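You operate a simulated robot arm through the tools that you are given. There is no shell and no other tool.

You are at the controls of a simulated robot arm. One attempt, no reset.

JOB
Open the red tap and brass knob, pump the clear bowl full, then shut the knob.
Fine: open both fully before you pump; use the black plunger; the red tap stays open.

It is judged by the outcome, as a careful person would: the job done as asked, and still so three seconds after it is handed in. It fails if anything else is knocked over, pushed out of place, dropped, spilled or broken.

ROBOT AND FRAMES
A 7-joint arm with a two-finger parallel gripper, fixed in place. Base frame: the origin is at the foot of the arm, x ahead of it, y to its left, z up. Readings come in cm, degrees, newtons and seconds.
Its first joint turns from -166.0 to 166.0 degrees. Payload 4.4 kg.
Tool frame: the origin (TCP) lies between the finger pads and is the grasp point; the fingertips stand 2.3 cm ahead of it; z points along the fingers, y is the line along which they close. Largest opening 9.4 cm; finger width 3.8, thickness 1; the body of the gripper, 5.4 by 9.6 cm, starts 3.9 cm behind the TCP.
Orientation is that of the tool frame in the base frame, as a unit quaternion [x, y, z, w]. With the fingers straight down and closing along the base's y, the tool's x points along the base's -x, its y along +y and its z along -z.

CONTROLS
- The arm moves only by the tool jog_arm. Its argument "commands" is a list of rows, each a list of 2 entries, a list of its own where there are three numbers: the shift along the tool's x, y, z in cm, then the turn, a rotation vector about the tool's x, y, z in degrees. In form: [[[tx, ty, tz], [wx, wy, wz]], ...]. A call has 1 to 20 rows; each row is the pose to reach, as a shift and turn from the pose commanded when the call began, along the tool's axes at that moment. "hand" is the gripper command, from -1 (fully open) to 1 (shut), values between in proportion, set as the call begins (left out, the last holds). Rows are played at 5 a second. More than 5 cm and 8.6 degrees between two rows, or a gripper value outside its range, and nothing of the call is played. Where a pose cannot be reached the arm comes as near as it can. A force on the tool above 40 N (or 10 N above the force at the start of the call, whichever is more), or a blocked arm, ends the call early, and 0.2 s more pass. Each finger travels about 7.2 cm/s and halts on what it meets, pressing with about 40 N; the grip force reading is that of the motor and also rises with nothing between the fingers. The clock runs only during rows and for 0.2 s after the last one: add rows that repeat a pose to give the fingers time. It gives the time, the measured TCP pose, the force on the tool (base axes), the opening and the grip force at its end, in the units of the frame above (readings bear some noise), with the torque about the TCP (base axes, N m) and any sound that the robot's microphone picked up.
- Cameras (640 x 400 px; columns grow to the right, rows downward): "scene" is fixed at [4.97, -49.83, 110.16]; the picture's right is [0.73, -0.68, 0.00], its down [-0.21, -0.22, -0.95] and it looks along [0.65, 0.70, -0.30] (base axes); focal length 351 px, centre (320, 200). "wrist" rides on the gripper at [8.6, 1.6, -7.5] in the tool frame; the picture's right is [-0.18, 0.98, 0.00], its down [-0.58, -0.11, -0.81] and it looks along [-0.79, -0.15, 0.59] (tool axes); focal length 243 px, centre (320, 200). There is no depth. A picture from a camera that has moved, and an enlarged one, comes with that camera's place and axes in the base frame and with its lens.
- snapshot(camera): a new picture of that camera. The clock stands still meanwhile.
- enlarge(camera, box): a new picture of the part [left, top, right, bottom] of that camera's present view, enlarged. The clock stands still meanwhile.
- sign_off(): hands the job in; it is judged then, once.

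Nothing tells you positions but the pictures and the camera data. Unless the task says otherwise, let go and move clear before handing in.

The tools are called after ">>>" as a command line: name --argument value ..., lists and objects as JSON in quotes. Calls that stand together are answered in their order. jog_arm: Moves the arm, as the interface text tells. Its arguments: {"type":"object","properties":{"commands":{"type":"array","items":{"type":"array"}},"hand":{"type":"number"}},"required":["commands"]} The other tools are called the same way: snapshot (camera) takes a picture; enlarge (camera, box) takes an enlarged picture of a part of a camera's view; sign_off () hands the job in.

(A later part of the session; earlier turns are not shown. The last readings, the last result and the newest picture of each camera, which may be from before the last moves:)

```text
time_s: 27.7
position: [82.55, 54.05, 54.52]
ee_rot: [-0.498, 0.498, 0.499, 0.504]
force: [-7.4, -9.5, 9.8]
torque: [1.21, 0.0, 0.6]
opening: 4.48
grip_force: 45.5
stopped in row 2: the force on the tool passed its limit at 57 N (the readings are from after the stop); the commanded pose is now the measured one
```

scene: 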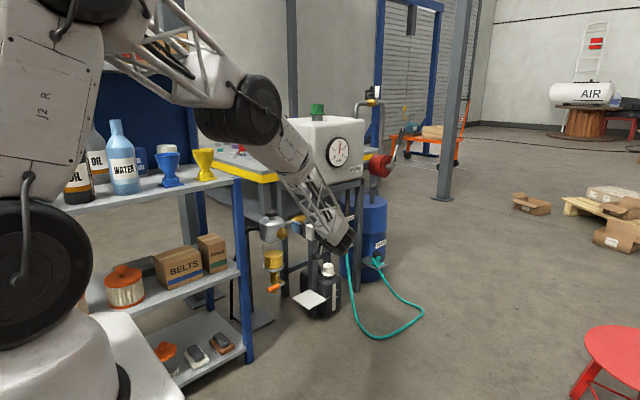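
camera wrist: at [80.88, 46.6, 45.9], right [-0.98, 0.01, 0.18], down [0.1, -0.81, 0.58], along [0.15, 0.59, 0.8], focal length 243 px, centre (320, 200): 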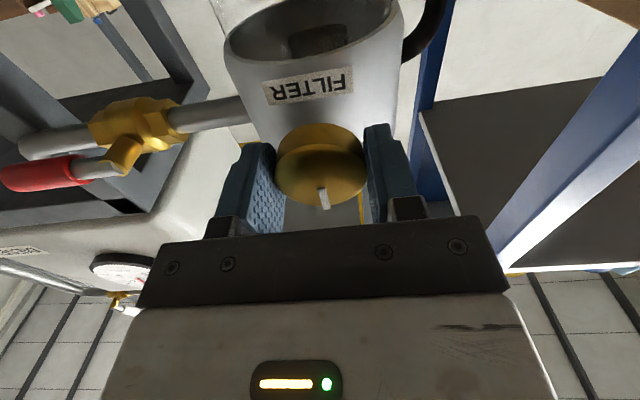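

The load is now small. I'll try turning the knob counter-clockwise (as seen from the front) in small steps.

>>> jog_arm --commands '[[[0, 0, 0], [0, 0, -2]], [[0, 0, 0], [0, 0, -4]], [[0, 0, 0], [0, 0, -6]], [[0, 0, 0], [0, 0, -8]], [[0, 0, 0], [0, 0, -10]], [[0, 0, 0], [0, 0, -12]], [[0, 0, 0], [0, 0, -14]], [[0, 0, 0], [0, 0, -16]], [[0, 0, 0], [0, 0, -16]]]'

>>> snapshot --camera "wrist"

```text
time_s: 29.7
position: [82.57, 54.0, 54.57]
ee_rot: [-0.563, 0.424, 0.425, 0.568]
force: [-8.2, -11.0, 23.6]
torque: [0.42, 0.01, 0.6]
opening: 4.52
grip_force: 44.9
```

```text
taken
camera wrist: at [83.4, 46.62, 45.76], right [-1.0, 0.0, -0.1], down [-0.06, -0.81, 0.58], along [-0.08, 0.59, 0.81], focal length 243 px, centre (320, 200)
```

wrist: 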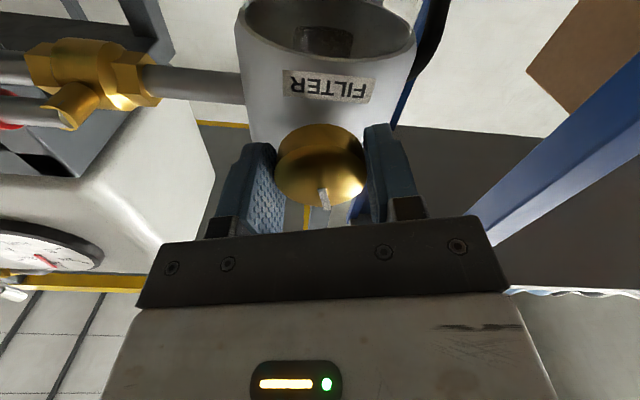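

It turns freely: the white mark stays fixed in the wrist view, so the knob is moving with the hand. I'll continue counter-clockwise with a small load correction.

>>> jog_arm --commands '[[[-0.06, 0, -0.03], [0, 0, 0]], [[-0.12, 0, -0.06], [0, 0, 0]], [[-0.12, 0, -0.06], [0, 0, -3]], [[-0.12, 0, -0.06], [0, 0, -6]], [[-0.12, 0, -0.06], [0, 0, -9]], [[-0.12, 0, -0.06], [0, 0, -12]], [[-0.12, 0, -0.06], [0, 0, -15]], [[-0.12, 0, -0.06], [0, 0, -18]], [[-0.12, 0, -0.06], [0, 0, -21]], [[-0.12, 0, -0.06], [0, 0, -24]], [[-0.12, 0, -0.06], [0, 0, -27]], [[-0.12, 0, -0.06], [0, 0, -30]], [[-0.12, 0, -0.06], [0, 0, -33]], [[-0.12, 0, -0.06], [0, 0, -36]], [[-0.12, 0, -0.06], [0, 0, -36]]]'

>>> snapshot --camera "wrist"

```text
time_s: 30.3
position: [82.66, 53.99, 54.58]
ee_rot: [-0.563, 0.426, 0.424, 0.567]
force: [13.3, 6.2, -6.5]
torque: [-0.33, 0.04, 0.03]
opening: 4.49
grip_force: 44.9
stopped in row 2: the force on the tool passed its limit at 43 N (the readings are from after the stop); the commanded pose is now the measured one
```

```text
taken
camera wrist: at [83.36, 46.59, 45.78], right [-1.0, 0.01, -0.1], down [-0.06, -0.81, 0.59], along [-0.07, 0.59, 0.8], focal length 243 px, centre (320, 200)
```

wrist: 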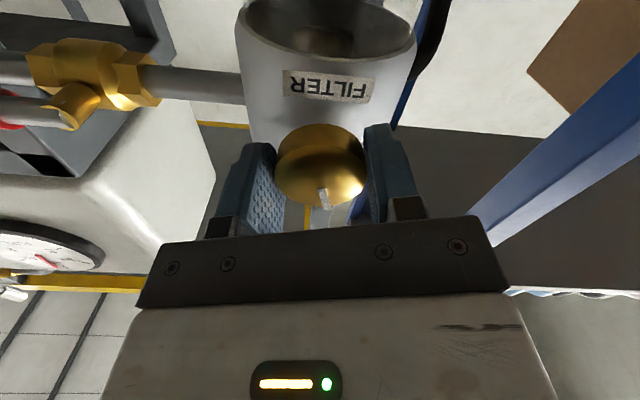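

The load has settled to about 16 N. I'll just rotate, with no shift.

>>> jog_arm --commands '[[[0, 0, 0], [0, 0, -2]], [[0, 0, 0], [0, 0, -4]], [[0, 0, 0], [0, 0, -6]], [[0, 0, 0], [0, 0, -8]], [[0, 0, 0], [0, 0, -10]], [[0, 0, 0], [0, 0, -12]], [[0, 0, 0], [0, 0, -14]], [[0, 0, 0], [0, 0, -16]], [[0, 0, 0], [0, 0, -18]], [[0, 0, 0], [0, 0, -20]], [[0, 0, 0], [0, 0, -22]], [[0, 0, 0], [0, 0, -24]], [[0, 0, 0], [0, 0, -26]], [[0, 0, 0], [0, 0, -28]], [[0, 0, 0], [0, 0, -30]], [[0, 0, 0], [0, 0, -32]], [[0, 0, 0], [0, 0, -34]], [[0, 0, 0], [0, 0, -36]]]'

>>> snapshot --camera "wrist"

```text
time_s: 31.2
position: [82.56, 53.92, 54.57]
ee_rot: [-0.588, 0.391, 0.389, 0.592]
force: [11.9, 5.4, -7.2]
torque: [-0.43, 0.03, -0.17]
opening: 4.48
grip_force: 45.3
stopped in row 4: the force on the tool passed its limit at 40 N (the readings are from after the stop); the commanded pose is now the measured one
```

```text
taken
camera wrist: at [84.42, 46.58, 45.96], right [-0.98, 0.01, -0.22], down [-0.13, -0.81, 0.57], along [-0.17, 0.59, 0.79], focal length 243 px, centre (320, 200)
```

wrist: 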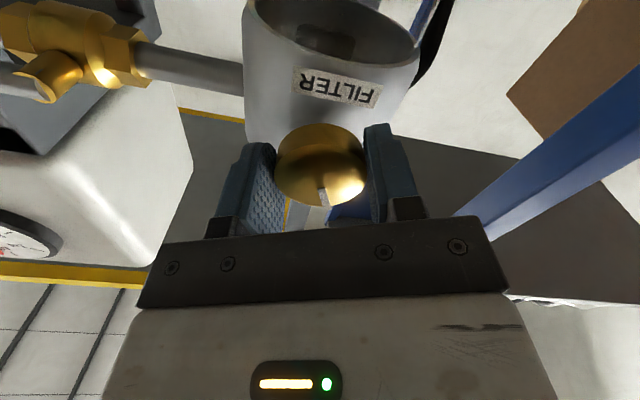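

The knob is at about 27° now, and slight misalignment is what keeps building force. I'll ease the grip to a light hold and keep turning.

>>> jog_arm --commands '[[[0, 0, 0], [0, 0, 0]], [[0, 0, 0], [0, 0, 0]], [[0, 0, 0], [0, 0, -2]], [[0, 0, 0], [0, 0, -4]], [[0, 0, 0], [0, 0, -6]], [[0, 0, 0], [0, 0, -8]], [[0, 0, 0], [0, 0, -10]], [[0, 0, 0], [0, 0, -12]], [[0, 0, 0], [0, 0, -14]], [[0, 0, 0], [0, 0, -16]], [[0, 0, 0], [0, 0, -18]], [[0, 0, 0], [0, 0, -20]], [[0, 0, 0], [0, 0, -22]], [[0, 0, 0], [0, 0, -24]], [[0, 0, 0], [0, 0, -26]], [[0, 0, 0], [0, 0, -28]], [[0, 0, 0], [0, 0, -30]]]' --hand 0.07

>>> snapshot --camera "wrist"

```text
time_s: 32.9
position: [82.69, 54.13, 54.45]
ee_rot: [-0.621, 0.337, 0.336, 0.623]
force: [-7.0, -12.7, 9.4]
torque: [0.62, 0.02, 0.78]
opening: 4.5
grip_force: 44.9
out of reach, approached as far as the arm can: row 8
stopped in row 8: the force on the tool passed its limit at 67 N (the readings are from after the stop); the commanded pose is now the measured one
```

```text
taken
camera wrist: at [85.99, 46.64, 46.37], right [-0.92, 0.0, -0.38], down [-0.23, -0.81, 0.54], along [-0.31, 0.59, 0.75], focal length 243 px, centre (320, 200)
```

wrist: 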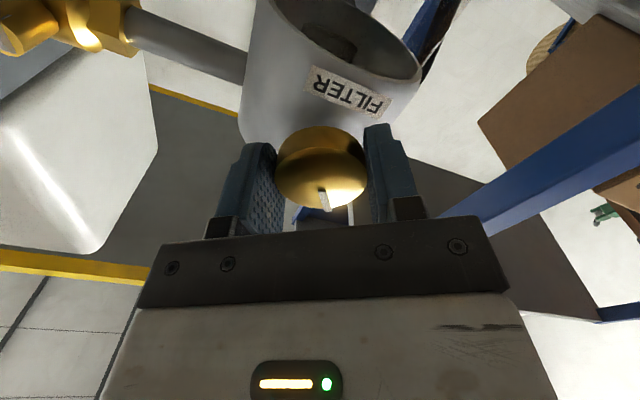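

The wrist has hit a joint limit in this direction with the knob turned about 33°. I'll release, back off, wind the hand the other way, and re-grip for a longer turn.

>>> jog_arm --commands '[[[0, 0, 0], [0, 0, 0]], [[0, 0, 0], [0, 0, 0]], [[0, 0, 0], [0, 0, 0]], [[0, 0, -1.5], [0, 0, 0]], [[0, 0, -3.5], [0, 0, 0]], [[0, 0, -5], [0, 0, 0]], [[0, 0, -5], [0, 0, 0]]]' --hand -0.5

>>> snapshot --camera "wrist"

>>> snapshot --camera "scene"

```text
time_s: 34.5
position: [83.59, 49.28, 54.44]
ee_rot: [-0.62, 0.338, 0.338, 0.622]
force: [-0.2, 0.4, -0.9]
torque: [-0.01, 0.01, -0.03]
opening: 7.05
grip_force: 0.0
out of reach, approached as far as the arm can: row 5, 6, 7
```

```text
taken
camera wrist: at [86.9, 41.94, 46.32], right [-0.93, 0.0, -0.38], down [-0.22, -0.81, 0.55], along [-0.3, 0.59, 0.75], focal length 243 px, centre (320, 200)
```

wrist: 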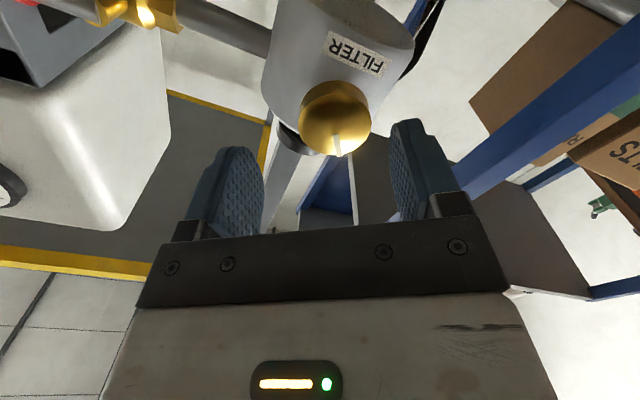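

```text
taken
```

scene: 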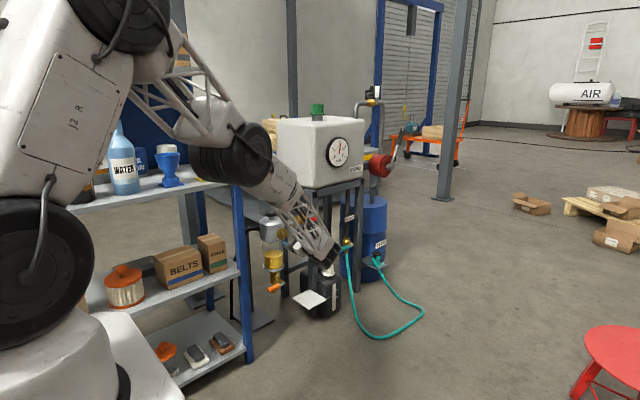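

Released cleanly; the knob keeps its new angle. I'll wind the hand back clockwise in the air.

>>> jog_arm --commands '[[[0, 0, 0], [0, 0, 8]], [[0, 0, 0], [0, 0, 16]], [[0, 0, 0], [0, 0, 24]], [[0, 0, 0], [0, 0, 32]], [[0, 0, 0], [0, 0, 40]], [[0, 0, 0], [0, 0, 48]], [[0, 0, 0], [0, 0, 56]], [[0, 0, 0], [0, 0, 64]], [[0, 0, 0], [0, 0, 64]]]'

>>> snapshot --camera "scene"

>>> snapshot --camera "wrist"

```text
time_s: 36.5
position: [83.5, 49.22, 54.58]
ee_rot: [-0.346, 0.615, 0.615, 0.351]
force: [0.0, 0.6, 0.4]
torque: [-0.01, -0.01, 0.01]
opening: 7.05
grip_force: 0.0
```

```text
taken
```

scene: 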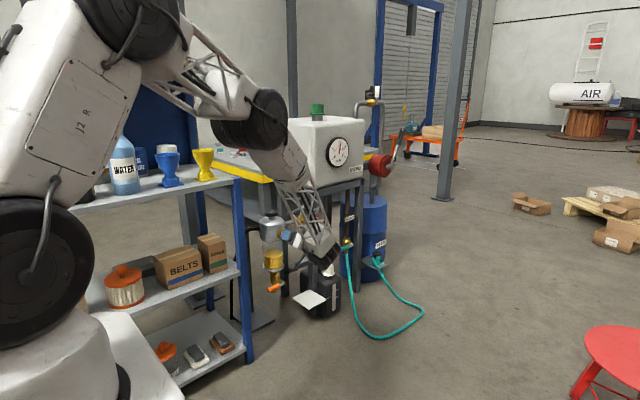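

```text
taken
camera wrist: at [77.71, 41.95, 47.96], right [-0.75, 0.0, 0.66], down [0.39, -0.81, 0.44], along [0.54, 0.59, 0.6], focal length 243 px, centre (320, 200)
```

wrist: 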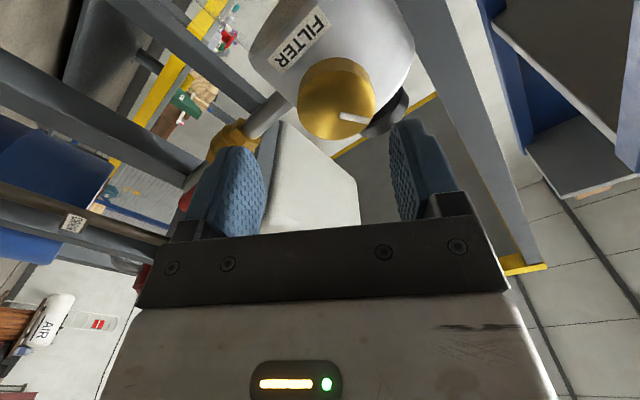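

The elbow has shifted to a better posture and the knob is still in view. I'll wind a further 45° and recentre on the knob axis at (82.6, 54.5).

>>> jog_arm --commands '[[[0.1, 0.15, 0], [0, 0, 8]], [[0.2, 0.3, 0], [0, 0, 16]], [[0.3, 0.45, 0], [0, 0, 24]], [[0.4, 0.6, 0], [0, 0, 32]], [[0.51, 0.74, 0], [0, 0, 40]], [[0.51, 0.74, 0], [0, 0, 45]], [[0.51, 0.74, 0], [0, 0, 45]]]'

>>> snapshot --camera "wrist"

>>> enlarge --camera "scene" --box '[200, 80, 360, 280]'

```text
time_s: 38.1
position: [82.61, 49.35, 54.63]
ee_rot: [-0.085, 0.701, 0.703, 0.089]
force: [-1.2, 0.2, -0.4]
torque: [0.03, 0.01, 0.01]
opening: 7.04
grip_force: 0.1
```

```text
taken
camera wrist: at [73.93, 41.96, 54.06], right [-0.06, 0.0, 1.0], down [0.59, -0.81, 0.03], along [0.81, 0.59, 0.05], focal length 243 px, centre (320, 200)
```

wrist: 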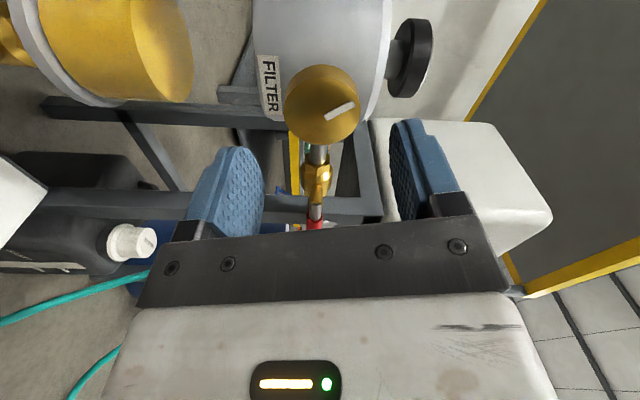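

```text
2.00 times, centred on (280, 180) of scene
camera zoom: at [4.97, -49.83, 110.16], right [0.73, -0.68, 0.0], down [-0.21, -0.22, -0.95], along [0.65, 0.7, -0.3], focal length 703 px, centre (400, 240)
```

zoom: 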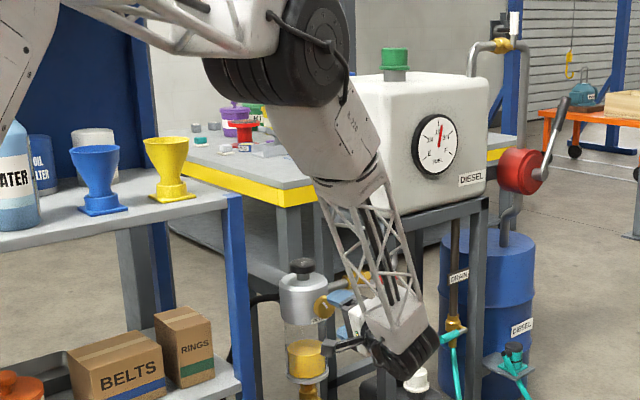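

The mark now shows about 33° of counter-clockwise turn, and the knob sits between the fingers. I'll advance and re-grip.

>>> jog_arm --commands '[[[0, 0, 1.6], [0, 0, 0]], [[0, 0, 3.2], [0, 0, 0]], [[0, 0, 4.65], [0, 0, 0]], [[0, 0, 4.65], [0, 0, 0]]]'

>>> jog_arm --commands '[[[0, 0, 0], [0, 0, 0]], [[0, 0, 0], [0, 0, 0]], [[0, 0, 0], [0, 0, 0]], [[0, 0, 0], [0, 0, 0]]]' --hand 0.1

>>> snapshot --camera "wrist"

```text
time_s: 39.1
position: [82.79, 54.14, 54.66]
ee_rot: [-0.085, 0.701, 0.702, 0.088]
force: [-0.3, 0.1, -0.1]
torque: [-0.04, 0.01, 0.01]
opening: 7.05
grip_force: 0.1
```

```text
time_s: 40.1
position: [82.83, 54.11, 54.75]
ee_rot: [-0.086, 0.7, 0.703, 0.089]
force: [-1.1, 3.5, 11.3]
torque: [-0.03, 0.07, -0.07]
opening: 4.69
grip_force: 5.7
```

```text
taken
camera wrist: at [74.03, 46.76, 54.12], right [-0.06, 0.0, 1.0], down [0.59, -0.81, 0.03], along [0.81, 0.59, 0.05], focal length 243 px, centre (320, 200)
```

wrist: 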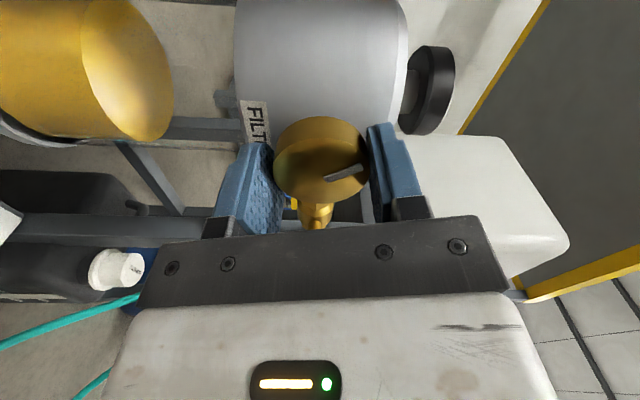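

The upper finger touched first, with only a light grip, so the knob centre is a touch higher. I'll shift up slightly and close fully.

>>> jog_arm --commands '[[[0, 0.08, 0], [0, 0, 0]], [[0, 0.08, 0], [0, 0, 0]], [[0, 0.08, 0], [0, 0, 0]], [[0, 0.08, 0], [0, 0, 0]]]' --hand 1

```text
time_s: 41.1
position: [82.84, 54.1, 54.79]
ee_rot: [-0.086, 0.7, 0.703, 0.09]
force: [9.7, 0.2, 22.9]
torque: [-0.26, 0.08, 0.37]
opening: 4.46
grip_force: 45.1
```

Gripped. I'll turn counter-clockwise again in small steps.

>>> jog_arm --commands '[[[0, 0.05, 0], [0, 0, 0]], [[0, 0.05, 0], [0, 0, -3]], [[0, 0.05, 0], [0, 0, -6]], [[0, 0.05, 0], [0, 0, -9]], [[0, 0.05, 0], [0, 0, -12]], [[0, 0.05, 0], [0, 0, -15]], [[0, 0.05, 0], [0, 0, -18]], [[0, 0.05, 0], [0, 0, -21]], [[0, 0.05, 0], [0, 0, -24]], [[0, 0.05, 0], [0, 0, -27]], [[0, 0.05, 0], [0, 0, -30]], [[0, 0.05, 0], [0, 0, -33]], [[0, 0.05, 0], [0, 0, -36]], [[0, 0.05, 0], [0, 0, -39]], [[0, 0.05, 0], [0, 0, -42]], [[0, 0.05, 0], [0, 0, -45]], [[0, 0.05, 0], [0, 0, -48]], [[0, 0.05, 0], [0, 0, -51]], [[0, 0.05, 0], [0, 0, -54]], [[0, 0.05, 0], [0, 0, -57]]]'

>>> snapshot --camera "wrist"

```text
time_s: 42.0
position: [82.79, 54.12, 54.83]
ee_rot: [-0.131, 0.693, 0.697, 0.132]
force: [-6.7, -3.6, 7.6]
torque: [0.15, 0.02, 0.02]
opening: 4.5
grip_force: 45.5
stopped in row 4: the force on the tool passed its limit at 41 N (the readings are from after the stop); the commanded pose is now the measured one
```

```text
taken
camera wrist: at [74.15, 46.74, 53.17], right [-0.19, 0.0, 0.98], down [0.58, -0.81, 0.11], along [0.79, 0.59, 0.15], focal length 243 px, centre (320, 200)
```

wrist: 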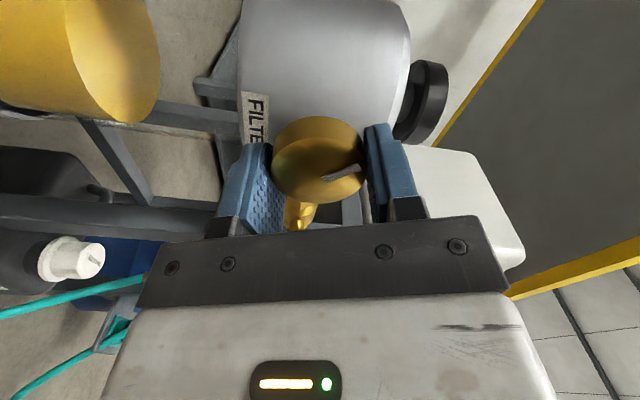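

The load has relaxed after the stop. I'll keep turning without any shift.

>>> jog_arm --commands '[[[0, 0, 0], [0, 0, -3]], [[0, 0, 0], [0, 0, -6]], [[0, 0, 0], [0, 0, -9]], [[0, 0, 0], [0, 0, -12]], [[0, 0, 0], [0, 0, -15]], [[0, 0, 0], [0, 0, -18]], [[0, 0, 0], [0, 0, -21]], [[0, 0, 0], [0, 0, -24]], [[0, 0, 0], [0, 0, -27]], [[0, 0, 0], [0, 0, -30]], [[0, 0, 0], [0, 0, -33]], [[0, 0, 0], [0, 0, -36]], [[0, 0, 0], [0, 0, -39]], [[0, 0, 0], [0, 0, -42]], [[0, 0, 0], [0, 0, -45]], [[0, 0, 0], [0, 0, -48]], [[0, 0, 0], [0, 0, -51]], [[0, 0, 0], [0, 0, -54]], [[0, 0, 0], [0, 0, -57]]]'

>>> snapshot --camera "wrist"

```text
time_s: 43.2
position: [82.81, 54.22, 54.96]
ee_rot: [-0.213, 0.672, 0.676, 0.214]
force: [-8.5, -8.8, 10.0]
torque: [0.35, 0.05, -0.16]
opening: 4.47
grip_force: 44.8
stopped in row 5: the force on the tool passed its limit at 47 N (the readings are from after the stop); the commanded pose is now the measured one
```

```text
taken
camera wrist: at [74.77, 46.75, 51.21], right [-0.42, 0.0, 0.91], down [0.54, -0.81, 0.24], along [0.73, 0.59, 0.34], focal length 243 px, centre (320, 200)
```

wrist: 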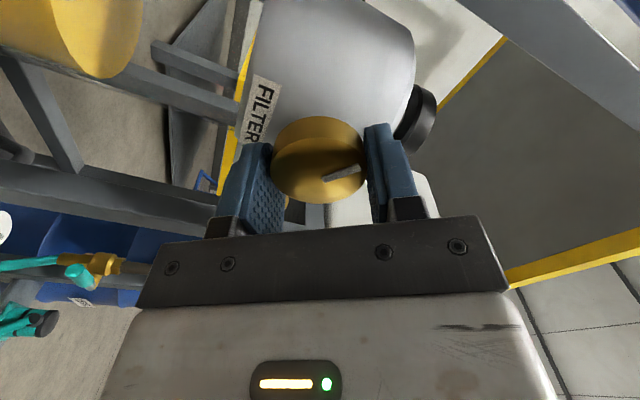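

Good: about 54° turned in total, with the mark still moving with the hand. Continuing.

>>> jog_arm --commands '[[[0, 0, 0], [0, 0, -3]], [[0, 0, 0], [0, 0, -6]], [[0, 0, 0], [0, 0, -9]], [[0, 0, 0], [0, 0, -12]], [[0, 0, 0], [0, 0, -15]], [[0, 0, 0], [0, 0, -18]], [[0, 0, 0], [0, 0, -21]], [[0, 0, 0], [0, 0, -24]], [[0, 0, 0], [0, 0, -27]], [[0, 0, 0], [0, 0, -30]], [[0, 0, 0], [0, 0, -33]], [[0, 0, 0], [0, 0, -36]], [[0, 0, 0], [0, 0, -39]], [[0, 0, 0], [0, 0, -42]], [[0, 0, 0], [0, 0, -45]], [[0, 0, 0], [0, 0, -48]]]'

```text
time_s: 44.1
position: [82.75, 54.12, 54.92]
ee_rot: [-0.276, 0.649, 0.653, 0.277]
force: [-10.0, -10.6, 8.5]
torque: [0.17, 0.05, 0.04]
opening: 4.49
grip_force: 45.0
stopped in row 4: the force on the tool passed its limit at 46 N (the readings are from after the stop); the commanded pose is now the measured one
```

Another 11°, about 65° now. I'll add a small bias to relieve the recurring side load.

>>> jog_arm --commands '[[[0, 0.04, -0.04], [0, 0, -1]], [[0, 0.08, -0.07], [0, 0, -3]], [[0, 0.08, -0.07], [0, 0, -6]], [[0, 0.08, -0.07], [0, 0, -9]], [[0, 0.08, -0.07], [0, 0, -12]], [[0, 0.08, -0.07], [0, 0, -15]], [[0, 0.08, -0.07], [0, 0, -18]], [[0, 0.08, -0.07], [0, 0, -21]], [[0, 0.08, -0.07], [0, 0, -24]], [[0, 0.08, -0.07], [0, 0, -27]], [[0, 0.08, -0.07], [0, 0, -30]], [[0, 0.08, -0.07], [0, 0, -33]], [[0, 0.08, -0.07], [0, 0, -36]], [[0, 0.08, -0.07], [0, 0, -39]], [[0, 0.08, -0.07], [0, 0, -42]]]'

>>> snapshot --camera "wrist"

```text
time_s: 45.0
position: [82.67, 54.24, 54.96]
ee_rot: [-0.313, 0.632, 0.635, 0.315]
force: [11.7, 9.5, -11.3]
torque: [-0.13, -0.05, -0.54]
opening: 4.46
grip_force: 45.1
stopped in row 4: the force on the tool passed its limit at 41 N (the readings are from after the stop); the commanded pose is now the measured one
```

```text
taken
camera wrist: at [76.17, 46.76, 49.05], right [-0.67, 0.0, 0.74], down [0.44, -0.81, 0.39], along [0.6, 0.59, 0.54], focal length 243 px, centre (320, 200)
```

wrist: 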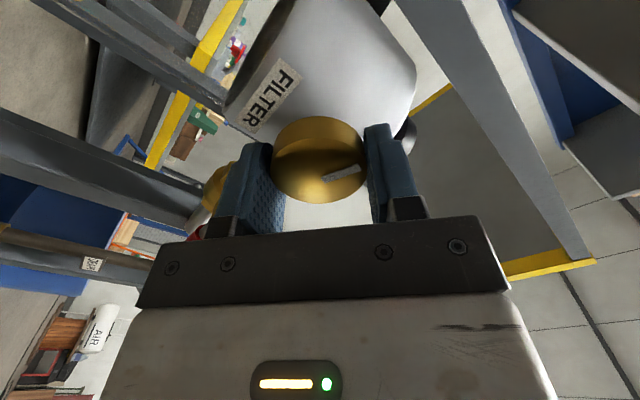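

About 72° now. I'll continue without bias.

>>> jog_arm --commands '[[[0, 0, 0], [0, 0, -3]], [[0, 0, 0], [0, 0, -6]], [[0, 0, 0], [0, 0, -9]], [[0, 0, 0], [0, 0, -12]], [[0, 0, 0], [0, 0, -15]], [[0, 0, 0], [0, 0, -18]], [[0, 0, 0], [0, 0, -21]], [[0, 0, 0], [0, 0, -24]], [[0, 0, 0], [0, 0, -27]], [[0, 0, 0], [0, 0, -30]], [[0, 0, 0], [0, 0, -33]], [[0, 0, 0], [0, 0, -36]], [[0, 0, 0], [0, 0, -39]], [[0, 0, 0], [0, 0, -42]], [[0, 0, 0], [0, 0, -45]], [[0, 0, 0], [0, 0, -48]]]'

>>> snapshot --camera "wrist"

```text
time_s: 46.6
position: [82.54, 54.09, 54.94]
ee_rot: [-0.418, 0.567, 0.571, 0.421]
force: [-8.1, -1.7, 8.2]
torque: [0.47, 0.65, 0.04]
opening: 4.48
grip_force: 44.7
stopped in row 7: the force on the tool passed its limit at 43 N (the readings are from after the stop); the commanded pose is now the measured one
```

```text
taken
camera wrist: at [78.51, 46.75, 47.17], right [-0.88, 0.0, 0.47], down [0.28, -0.81, 0.52], along [0.37, 0.59, 0.72], focal length 243 px, centre (320, 200)
```

wrist: 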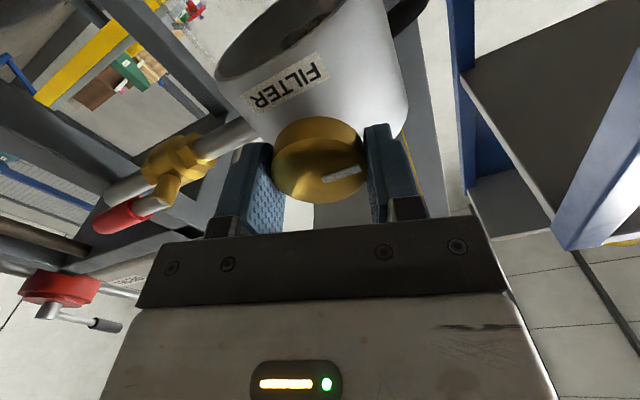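

The knob is at about 92° and, for the first time, there's a resisting torque about its axis. I'll push a little more to confirm that's the stop.

>>> jog_arm --commands '[[[0, 0, 0], [0, 0, -1]], [[0, 0, 0], [0, 0, -2]], [[0, 0, 0], [0, 0, -3]], [[0, 0, 0], [0, 0, -4]], [[0, 0, 0], [0, 0, -5]], [[0, 0, 0], [0, 0, -6]], [[0, 0, 0], [0, 0, -7]], [[0, 0, 0], [0, 0, -8]], [[0, 0, 0], [0, 0, -9]], [[0, 0, 0], [0, 0, -10]], [[0, 0, 0], [0, 0, -11]], [[0, 0, 0], [0, 0, -12]]]'

>>> snapshot --camera "wrist"

```text
time_s: 47.3
position: [82.58, 54.09, 55.03]
ee_rot: [-0.428, 0.559, 0.564, 0.431]
force: [-7.3, -6.4, 8.9]
torque: [0.34, 0.56, 0.05]
opening: 4.47
grip_force: 45.3
stopped in row 3: the force on the tool passed its limit at 42 N (the readings are from after the stop); the commanded pose is now the measured one
```

```text
taken
camera wrist: at [78.77, 46.77, 46.98], right [-0.9, -0.01, 0.43], down [0.26, -0.81, 0.53], along [0.35, 0.59, 0.73], focal length 243 px, centre (320, 200)
```

wrist: 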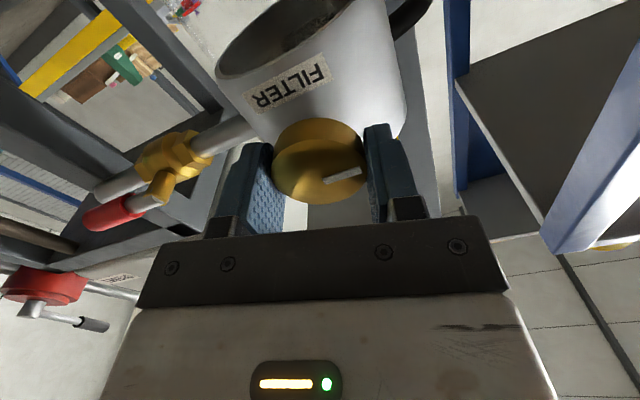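

>>> jog_arm --commands '[[[0, 0, 0], [0, 0, -1]], [[0, 0, 0], [0, 0, -2]], [[0, 0, 0], [0, 0, -3]], [[0, 0, 0], [0, 0, -4]], [[0, 0, 0], [0, 0, -5]], [[0, 0, 0], [0, 0, -6]], [[0, 0, 0], [0, 0, -7]], [[0, 0, 0], [0, 0, -8]], [[0, 0, 0], [0, 0, -9]], [[0, 0, 0], [0, 0, -10]], [[0, 0, 0], [0, 0, -11]], [[0, 0, 0], [0, 0, -12]]]'

>>> enlarge --camera "wrist" --box '[240, 90, 420, 230]'

>>> enlarge --camera "scene" --box '[250, 190, 320, 300]'

```text
time_s: 49.7
position: [82.58, 54.13, 54.95]
ee_rot: [-0.48, 0.515, 0.521, 0.483]
force: [-7.5, -2.1, 7.0]
torque: [0.59, 0.99, 0.08]
opening: 4.47
grip_force: 45.3
stopped in row 12: the force on the tool passed its limit at 43 N (the readings are from after the stop); the commanded pose is now the measured one
```

```text
2.86 times, centred on (330, 160) of wrist
camera zoom: at [80.31, 46.81, 46.4], right [-0.97, -0.01, 0.25], down [0.15, -0.81, 0.57], along [0.2, 0.59, 0.78], focal length 693 px, centre (291, 314)
```

zoom: 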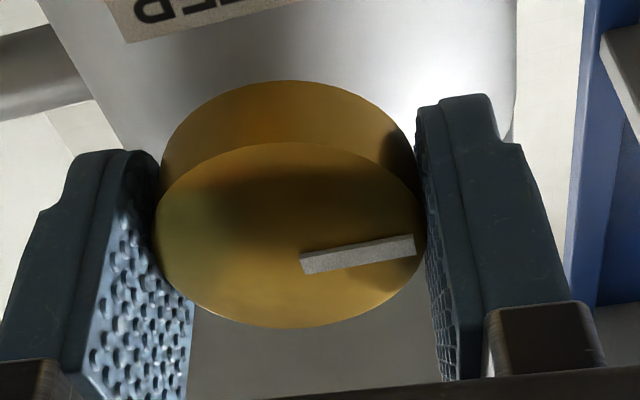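

```text
3.64 times, centred on (285, 245) of scene
camera zoom: at [4.97, -49.83, 110.16], right [0.73, -0.68, 0.0], down [-0.21, -0.22, -0.95], along [0.65, 0.7, -0.3], focal length 1278 px, centre (447, 36)
```

zoom: 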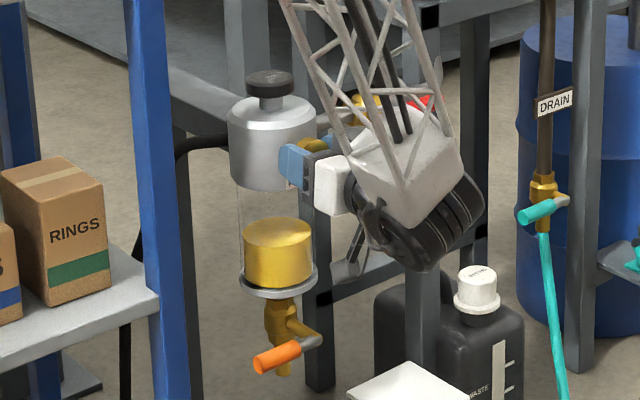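

The mark now points exactly horizontal (90° turned) and the hand slips against about 1 N·m, so the knob is at its open stop. I'll release it and back away.

>>> jog_arm --commands '[[[0, 0, 0], [0, 0, 0]], [[0, 0, 0], [0, 0, 0]], [[0, 0, 0], [0, 0, 0]], [[0, 0, -2], [0, 0, 0]], [[0, 0, -5], [0, 0, 0]], [[0, 0, -8], [0, 0, 0]], [[0, 0, -8], [0, 0, 0]]]' --hand -0.5

>>> snapshot --camera "wrist"

>>> snapshot --camera "scene"

>>> enlarge --camera "scene" --box '[250, 190, 320, 300]'

```text
time_s: 51.3
position: [82.52, 45.89, 54.92]
ee_rot: [-0.481, 0.515, 0.52, 0.483]
force: [0.0, -0.7, -0.5]
torque: [0.0, -0.04, -0.02]
opening: 7.04
grip_force: 0.0
```

```text
taken
camera wrist: at [80.41, 38.51, 46.39], right [-0.97, 0.0, 0.25], down [0.15, -0.81, 0.57], along [0.2, 0.59, 0.78], focal length 243 px, centre (320, 200)
```

wrist: 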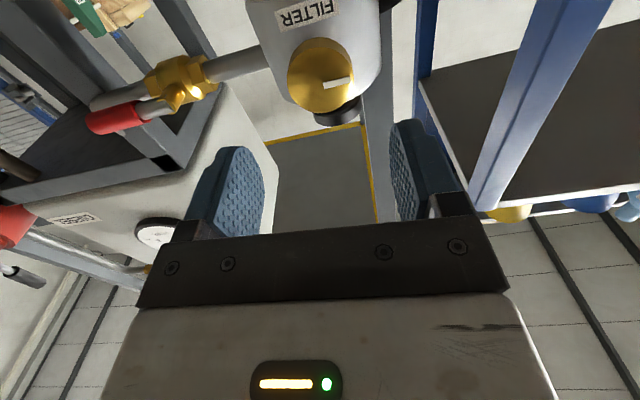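

```text
taken
```

scene: 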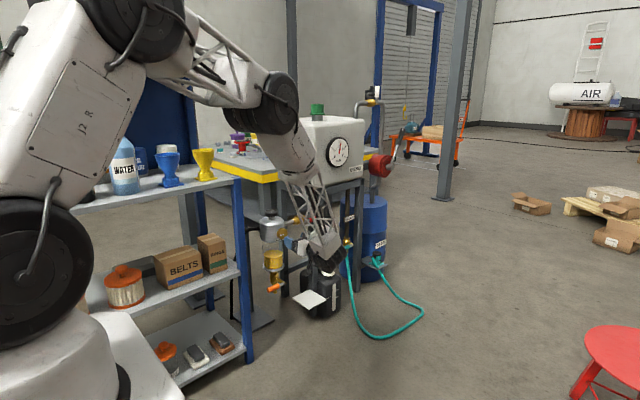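

```text
3.64 times, centred on (285, 245) of scene
camera zoom: at [4.97, -49.83, 110.16], right [0.73, -0.68, 0.0], down [-0.21, -0.22, -0.95], along [0.65, 0.7, -0.3], focal length 1278 px, centre (447, 36)
```

zoom: 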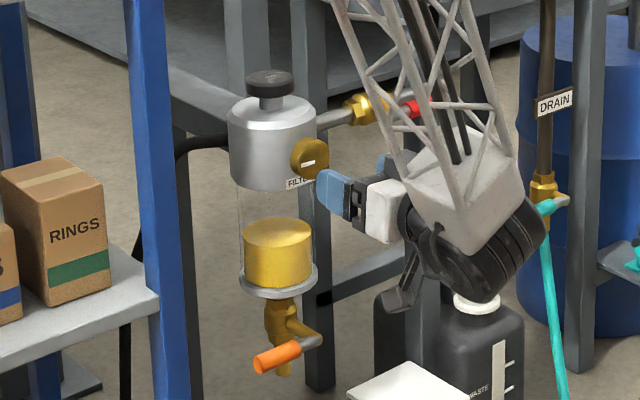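

The knob's mark is horizontal and it's fully open. Next I'll close the fingers, rise, and pitch the hand down, ready to go over the black plunger.

>>> jog_arm --commands '[[[-3, 0, 0], [0, 4, 0]], [[-6, 0, 0], [0, 12, 0]], [[-9, 0, 0], [0, 20, 0]], [[-12, 0, 0], [0, 28, 0]], [[-15, 0, 0], [0, 36, 0]], [[-18, 0, 0], [0, 44, 0]], [[-20, 0, 0], [0, 52, 0]], [[-20, 0, 0], [0, 60, 0]], [[-20, 0, 0], [0, 60, 0]]]' --hand 1

>>> snapshot --camera "wrist"

>>> snapshot --camera "scene"

```text
time_s: 53.3
position: [83.98, 45.93, 74.78]
ee_rot: [-0.677, 0.687, 0.211, 0.16]
force: [-0.6, 0.2, -0.4]
torque: [-0.01, 0.0, 0.04]
opening: 0.01
grip_force: 39.9
```

```text
taken
camera wrist: at [82.53, 34.72, 77.02], right [-0.97, 0.16, 0.16], down [0.18, 0.09, 0.98], along [0.14, 0.98, -0.12], focal length 243 px, centre (320, 200)
```

wrist: 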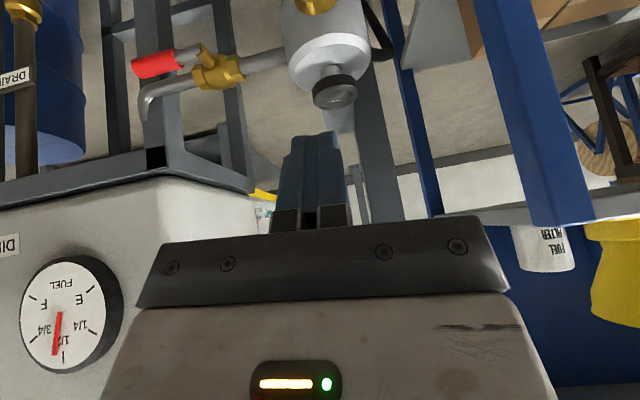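

```text
taken
```

scene: 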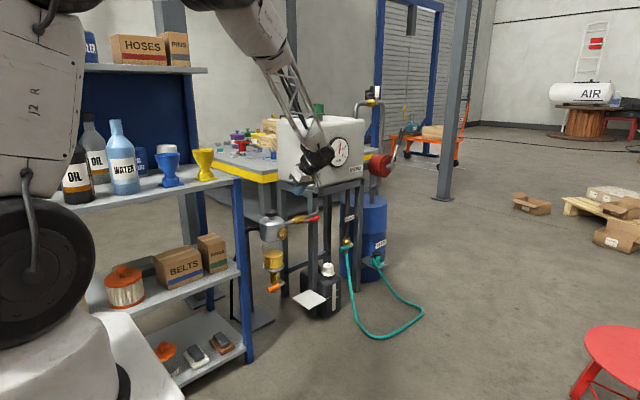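

The plunger cap's top works out to about (82.35, 62.1, 62.4). I'll yaw a little and move over it, about 5 cm above.

>>> jog_arm --commands '[[[-2.5, 0.2, 2.4], [2.2, -0.3, 3.8]], [[-5.0, 0.45, 4.7], [4.4, -0.6, 7.6]], [[-7.5, 0.7, 7.1], [6.7, -1.0, 11.3]], [[-9.9, 0.9, 9.5], [8.9, -1.3, 15.1]], [[-12.4, 1.1, 11.8], [11.1, -1.6, 18.9]], [[-12.4, 1.1, 11.8], [11.1, -1.6, 18.9]]]'

>>> snapshot --camera "wrist"

>>> snapshot --camera "scene"

>>> enlarge --camera "scene" --box '[230, 160, 330, 300]'

```text
time_s: 54.7
position: [82.31, 62.52, 71.13]
ee_rot: [-0.532, 0.804, 0.177, 0.198]
force: [1.3, 0.1, 0.6]
torque: [0.02, 0.0, -0.03]
opening: 0.0
grip_force: 40.0
```

```text
taken
camera wrist: at [76.78, 52.64, 73.26], right [-0.84, 0.51, 0.16], down [0.2, 0.02, 0.98], along [0.5, 0.86, -0.12], focal length 243 px, centre (320, 200)
```

wrist: 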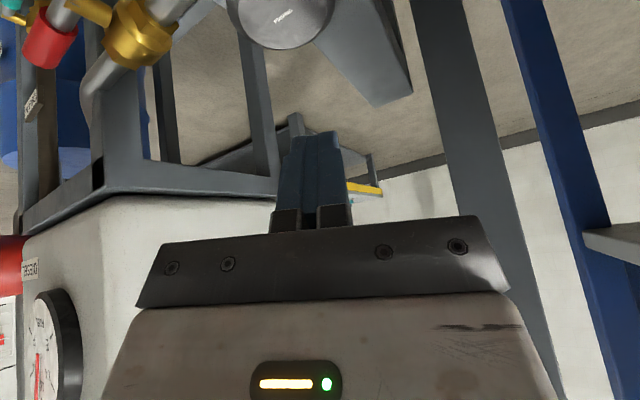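

```text
taken
```

scene: 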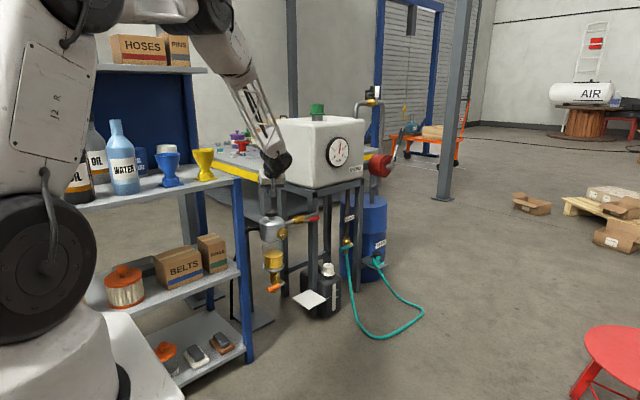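

```text
2.86 times, centred on (280, 230) of scene
camera zoom: at [4.97, -49.83, 110.16], right [0.73, -0.68, 0.0], down [-0.21, -0.22, -0.95], along [0.65, 0.7, -0.3], focal length 1004 px, centre (434, 114)
```

zoom: 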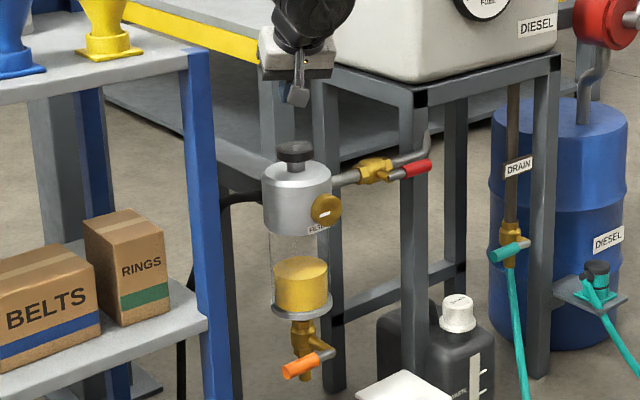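

The fingertips line up over the cap. I'll descend to just above it, then press slowly to feel the stroke.

>>> jog_arm --commands '[[[0.6, -0.2, 1.1], [0, 0, 0]], [[1.2, -0.37, 2.2], [0, 0, 0]], [[1.8, -0.55, 3.3], [0, 0, 0]], [[2.39, -0.74, 4.35], [0, 0, 0]], [[2.39, -0.74, 4.35], [0, 0, 0]]]'

>>> jog_arm --commands '[[[0.2, -0.03, 0.34], [0, 0, 0]], [[0.4, -0.06, 0.69], [0, 0, 0]], [[0.56, -0.08, 0.94], [0, 0, 0]], [[0.71, -0.1, 1.2], [0, 0, 0]], [[0.86, -0.13, 1.46], [0, 0, 0]], [[1.0, -0.15, 1.72], [0, 0, 0]], [[1.17, -0.17, 1.98], [0, 0, 0]], [[1.32, -0.19, 2.23], [0, 0, 0]], [[1.47, -0.21, 2.49], [0, 0, 0]], [[1.62, -0.24, 2.75], [0, 0, 0]], [[1.77, -0.26, 3.0], [0, 0, 0]], [[1.77, -0.26, 3.0], [0, 0, 0]]]'

>>> enlarge --camera "scene" --box '[245, 180, 315, 300]'

```text
time_s: 55.9
position: [82.89, 62.64, 66.05]
ee_rot: [-0.533, 0.803, 0.177, 0.198]
force: [0.6, 0.1, -0.5]
torque: [-0.01, -0.02, -0.02]
opening: 0.0
grip_force: 40.7
```

```text
time_s: 58.1
position: [83.13, 62.78, 63.5]
ee_rot: [-0.534, 0.802, 0.177, 0.2]
force: [5.4, 4.5, 12.4]
torque: [0.07, -0.14, 0.01]
opening: 0.01
grip_force: 40.5
stopped in row 10: the force on the tool passed its limit at 43 N (the readings are from after the stop); the commanded pose is now the measured one
```

```text
3.33 times, centred on (280, 240) of scene
camera zoom: at [4.97, -49.83, 110.16], right [0.73, -0.68, 0.0], down [-0.21, -0.22, -0.95], along [0.65, 0.7, -0.3], focal length 1171 px, centre (453, 67)
```

zoom: 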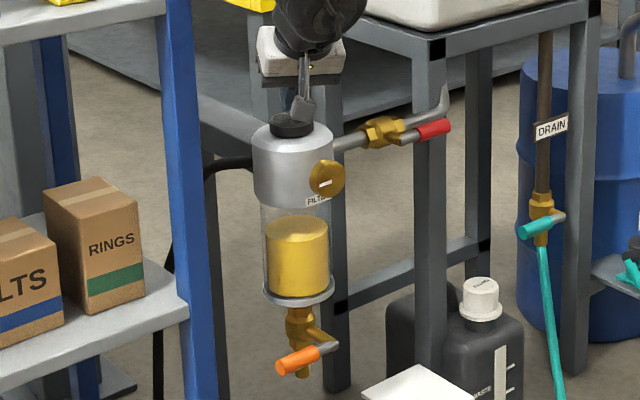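

The plunger bottomed out after about a 2 cm stroke and the fuel level in the bowl rose. I'll lift and see whether it springs back.

>>> jog_arm --commands '[[[-0.4, 0.06, -0.7], [0, 0, 0]], [[-0.8, 0.12, -1.4], [0, 0, 0]], [[-1.2, 0.18, -2.1], [0, 0, 0]], [[-1.6, 0.24, -2.75], [0, 0, 0]], [[-1.6, 0.24, -2.75], [0, 0, 0]], [[-1.6, 0.24, -2.75], [0, 0, 0]]]'

>>> enlarge --camera "scene" --box '[250, 190, 310, 290]'

```text
time_s: 59.5
position: [83.05, 62.71, 66.28]
ee_rot: [-0.533, 0.803, 0.176, 0.2]
force: [0.9, -1.0, 0.4]
torque: [0.06, 0.0, -0.02]
opening: 0.01
grip_force: 39.7
```

```text
4.00 times, centred on (280, 240) of scene
camera zoom: at [4.97, -49.83, 110.16], right [0.73, -0.68, 0.0], down [-0.21, -0.22, -0.95], along [0.65, 0.7, -0.3], focal length 1406 px, centre (480, 40)
```

zoom: 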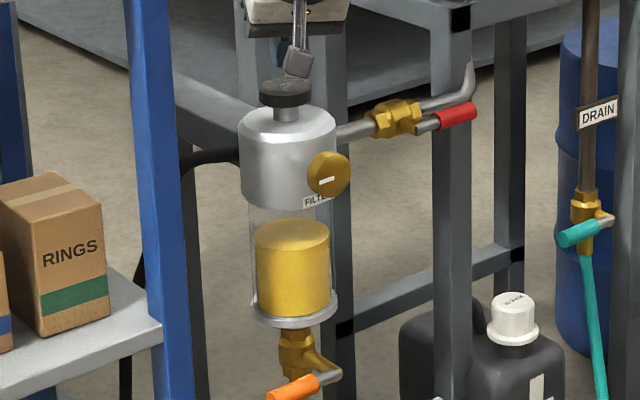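

It springs back, and the bowl is at about two thirds. I'll give one more full stroke and check the level.

>>> jog_arm --commands '[[[0.3, -0.04, 0.5], [0, 0, 0]], [[0.5, -0.07, 0.85], [0, 0, 0]], [[0.7, -0.1, 1.2], [0, 0, 0]], [[0.85, -0.12, 1.46], [0, 0, 0]], [[1.0, -0.15, 1.72], [0, 0, 0]], [[1.15, -0.17, 1.95], [0, 0, 0]], [[1.27, -0.19, 2.15], [0, 0, 0]], [[1.36, -0.2, 2.3], [0, 0, 0]], [[1.36, -0.2, 2.3], [0, 0, 0]], [[0.9, -0.13, 1.5], [0, 0, 0]], [[0.4, -0.06, 0.7], [0, 0, 0]], [[0, 0, 0], [0, 0, 0]], [[0, 0, 0], [0, 0, 0]]]'

>>> enlarge --camera "scene" --box '[250, 190, 310, 290]'

```text
time_s: 62.3
position: [83.13, 62.61, 66.35]
ee_rot: [-0.532, 0.804, 0.176, 0.199]
force: [-0.2, -0.5, -0.3]
torque: [0.0, -0.03, 0.01]
opening: 0.0
grip_force: 40.1
```

```text
4.00 times, centred on (280, 240) of scene
camera zoom: at [4.97, -49.83, 110.16], right [0.73, -0.68, 0.0], down [-0.21, -0.22, -0.95], along [0.65, 0.7, -0.3], focal length 1406 px, centre (480, 40)
```

zoom: 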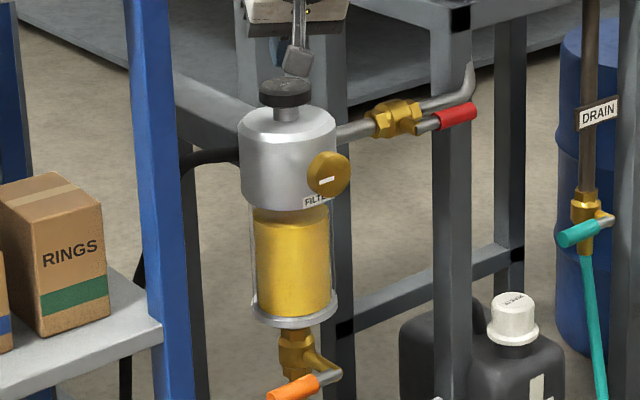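

The level jumped again. I'll look closely at how far below the head it is.

>>> enlarge --camera "scene" --box '[258, 225, 298, 275]'

>>> snapshot --camera "wrist"

```text
8.00 times, centred on (278, 250) of scene
camera zoom: at [4.97, -49.83, 110.16], right [0.73, -0.68, 0.0], down [-0.21, -0.22, -0.95], along [0.65, 0.7, -0.3], focal length 2811 px, centre (656, -200)
```

zoom: 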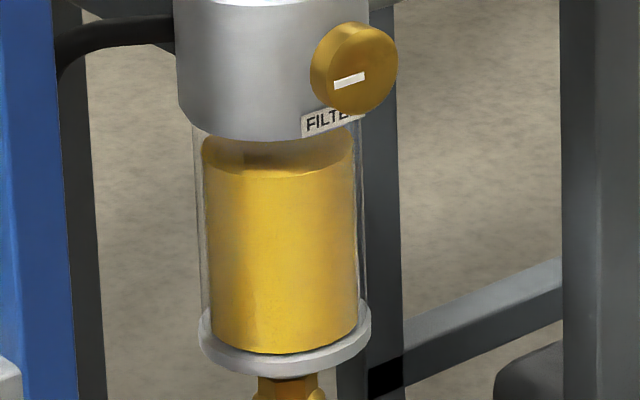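

```text
taken
camera wrist: at [77.57, 52.81, 68.56], right [-0.85, 0.51, 0.16], down [0.2, 0.02, 0.98], along [0.5, 0.86, -0.12], focal length 243 px, centre (320, 200)
```

wrist: 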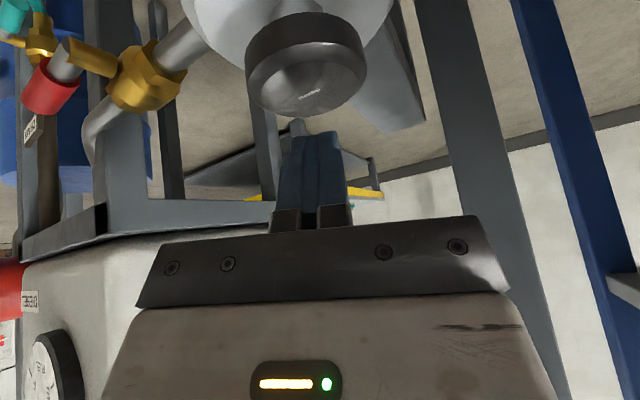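

The bowl is at about 81%, and each stroke adds around 14%. One more full stroke, then I'll look again.

>>> jog_arm --commands '[[[0.3, -0.04, 0.5], [0, 0, 0]], [[0.5, -0.07, 0.85], [0, 0, 0]], [[0.7, -0.1, 1.2], [0, 0, 0]], [[0.85, -0.12, 1.46], [0, 0, 0]], [[1.0, -0.15, 1.72], [0, 0, 0]], [[1.15, -0.17, 1.95], [0, 0, 0]], [[1.27, -0.19, 2.15], [0, 0, 0]], [[1.36, -0.2, 2.3], [0, 0, 0]], [[1.36, -0.2, 2.3], [0, 0, 0]], [[0.9, -0.13, 1.5], [0, 0, 0]], [[0.4, -0.06, 0.7], [0, 0, 0]], [[0, 0, 0], [0, 0, 0]], [[0, 0, 0], [0, 0, 0]]]'

>>> enlarge --camera "scene" --box '[258, 225, 298, 275]'

```text
time_s: 65.1
position: [83.11, 62.76, 66.3]
ee_rot: [-0.533, 0.803, 0.176, 0.199]
force: [-0.9, 0.5, 0.0]
torque: [-0.02, -0.01, -0.02]
opening: 0.0
grip_force: 39.2
```

```text
8.00 times, centred on (278, 250) of scene
camera zoom: at [4.97, -49.83, 110.16], right [0.73, -0.68, 0.0], down [-0.21, -0.22, -0.95], along [0.65, 0.7, -0.3], focal length 2811 px, centre (656, -200)
```

zoom: 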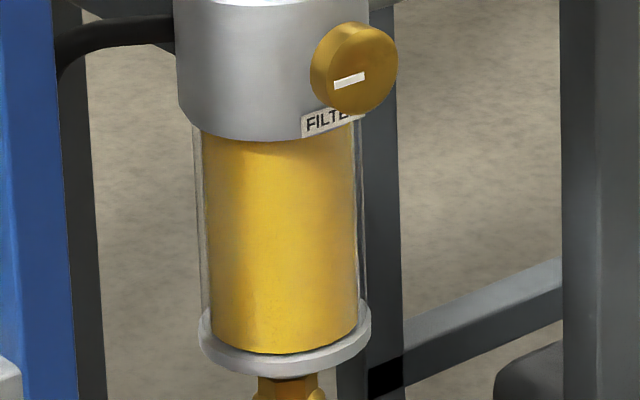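

The level has reached the head's lower edge, though from above I can't see the last few millimetres. I'll lift off and bring the wrist camera lower to check the fuel surface from the side.

>>> jog_arm --commands '[[[-1.5, 0.2, -2.6], [0, 0, 0]], [[-3.0, 0.4, -5.15], [0, 0, 0]], [[0.1, -1.05, -7.1], [0, 0, 0]], [[3.2, -2.5, -9.1], [0, 0, 0]], [[6.4, -4.0, -11.1], [0, 0, 0]], [[9.5, -5.5, -13.1], [0, 0, 0]], [[9.5, -5.5, -13.1], [0, 0, 0]]]'

>>> jog_arm --commands '[[[2.3, 0, 2.1], [0, -7.5, 0]], [[4.6, -0.1, 4.2], [0, -15, 0]], [[7, -0.1, 6.4], [0, -22.5, 0]], [[9.3, -0.2, 8.5], [0, -30, 0]], [[11.6, -0.2, 10.6], [0, -37.5, 0]], [[13.9, -0.3, 12.7], [0, -45, 0]], [[13.9, -0.3, 12.7], [0, -45, 0]]]'

>>> snapshot --camera "wrist"

>>> enlarge --camera "scene" --box '[230, 160, 330, 300]'

```text
time_s: 66.7
position: [83.02, 46.33, 72.72]
ee_rot: [-0.532, 0.804, 0.176, 0.199]
force: [0.4, 0.2, -0.6]
torque: [0.0, -0.02, 0.01]
opening: 0.0
grip_force: 39.7
```

```text
time_s: 68.3
position: [80.12, 41.94, 54.53]
ee_rot: [-0.425, 0.666, 0.367, 0.492]
force: [0.8, 0.1, -0.9]
torque: [0.0, -0.04, -0.01]
opening: 0.02
grip_force: 40.2
```

```text
taken
camera wrist: at [74.65, 34.06, 48.14], right [-0.88, 0.4, 0.25], down [-0.09, -0.65, 0.75], along [0.46, 0.64, 0.61], focal length 243 px, centre (320, 200)
```

wrist: 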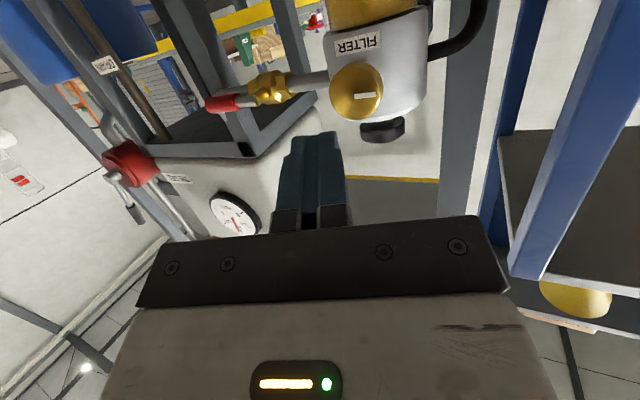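

```text
2.86 times, centred on (280, 230) of scene
camera zoom: at [4.97, -49.83, 110.16], right [0.73, -0.68, 0.0], down [-0.21, -0.22, -0.95], along [0.65, 0.7, -0.3], focal length 1004 px, centre (434, 114)
```

zoom: 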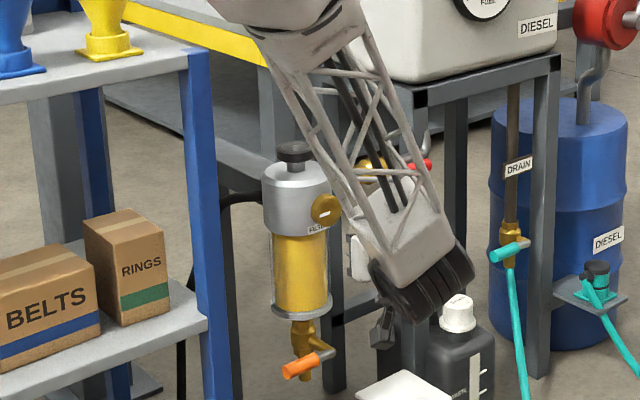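

>>> enlarge --camera "wrist" --box '[310, 0, 450, 90]'

```text
4.44 times, centred on (380, 45) of wrist
camera zoom: at [74.65, 34.06, 48.14], right [-0.88, 0.4, 0.25], down [-0.09, -0.65, 0.75], along [0.46, 0.64, 0.61], focal length 1078 px, centre (53, 889)
```

zoom: 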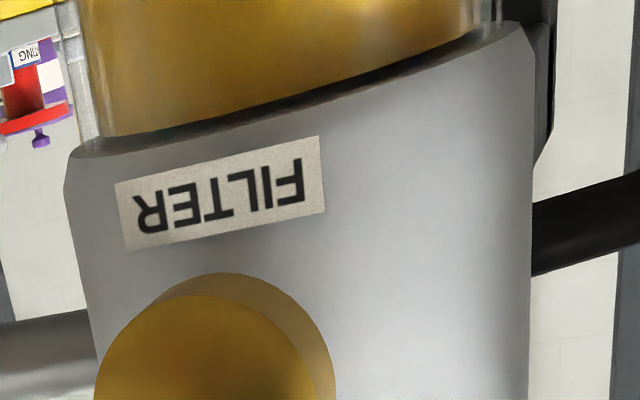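

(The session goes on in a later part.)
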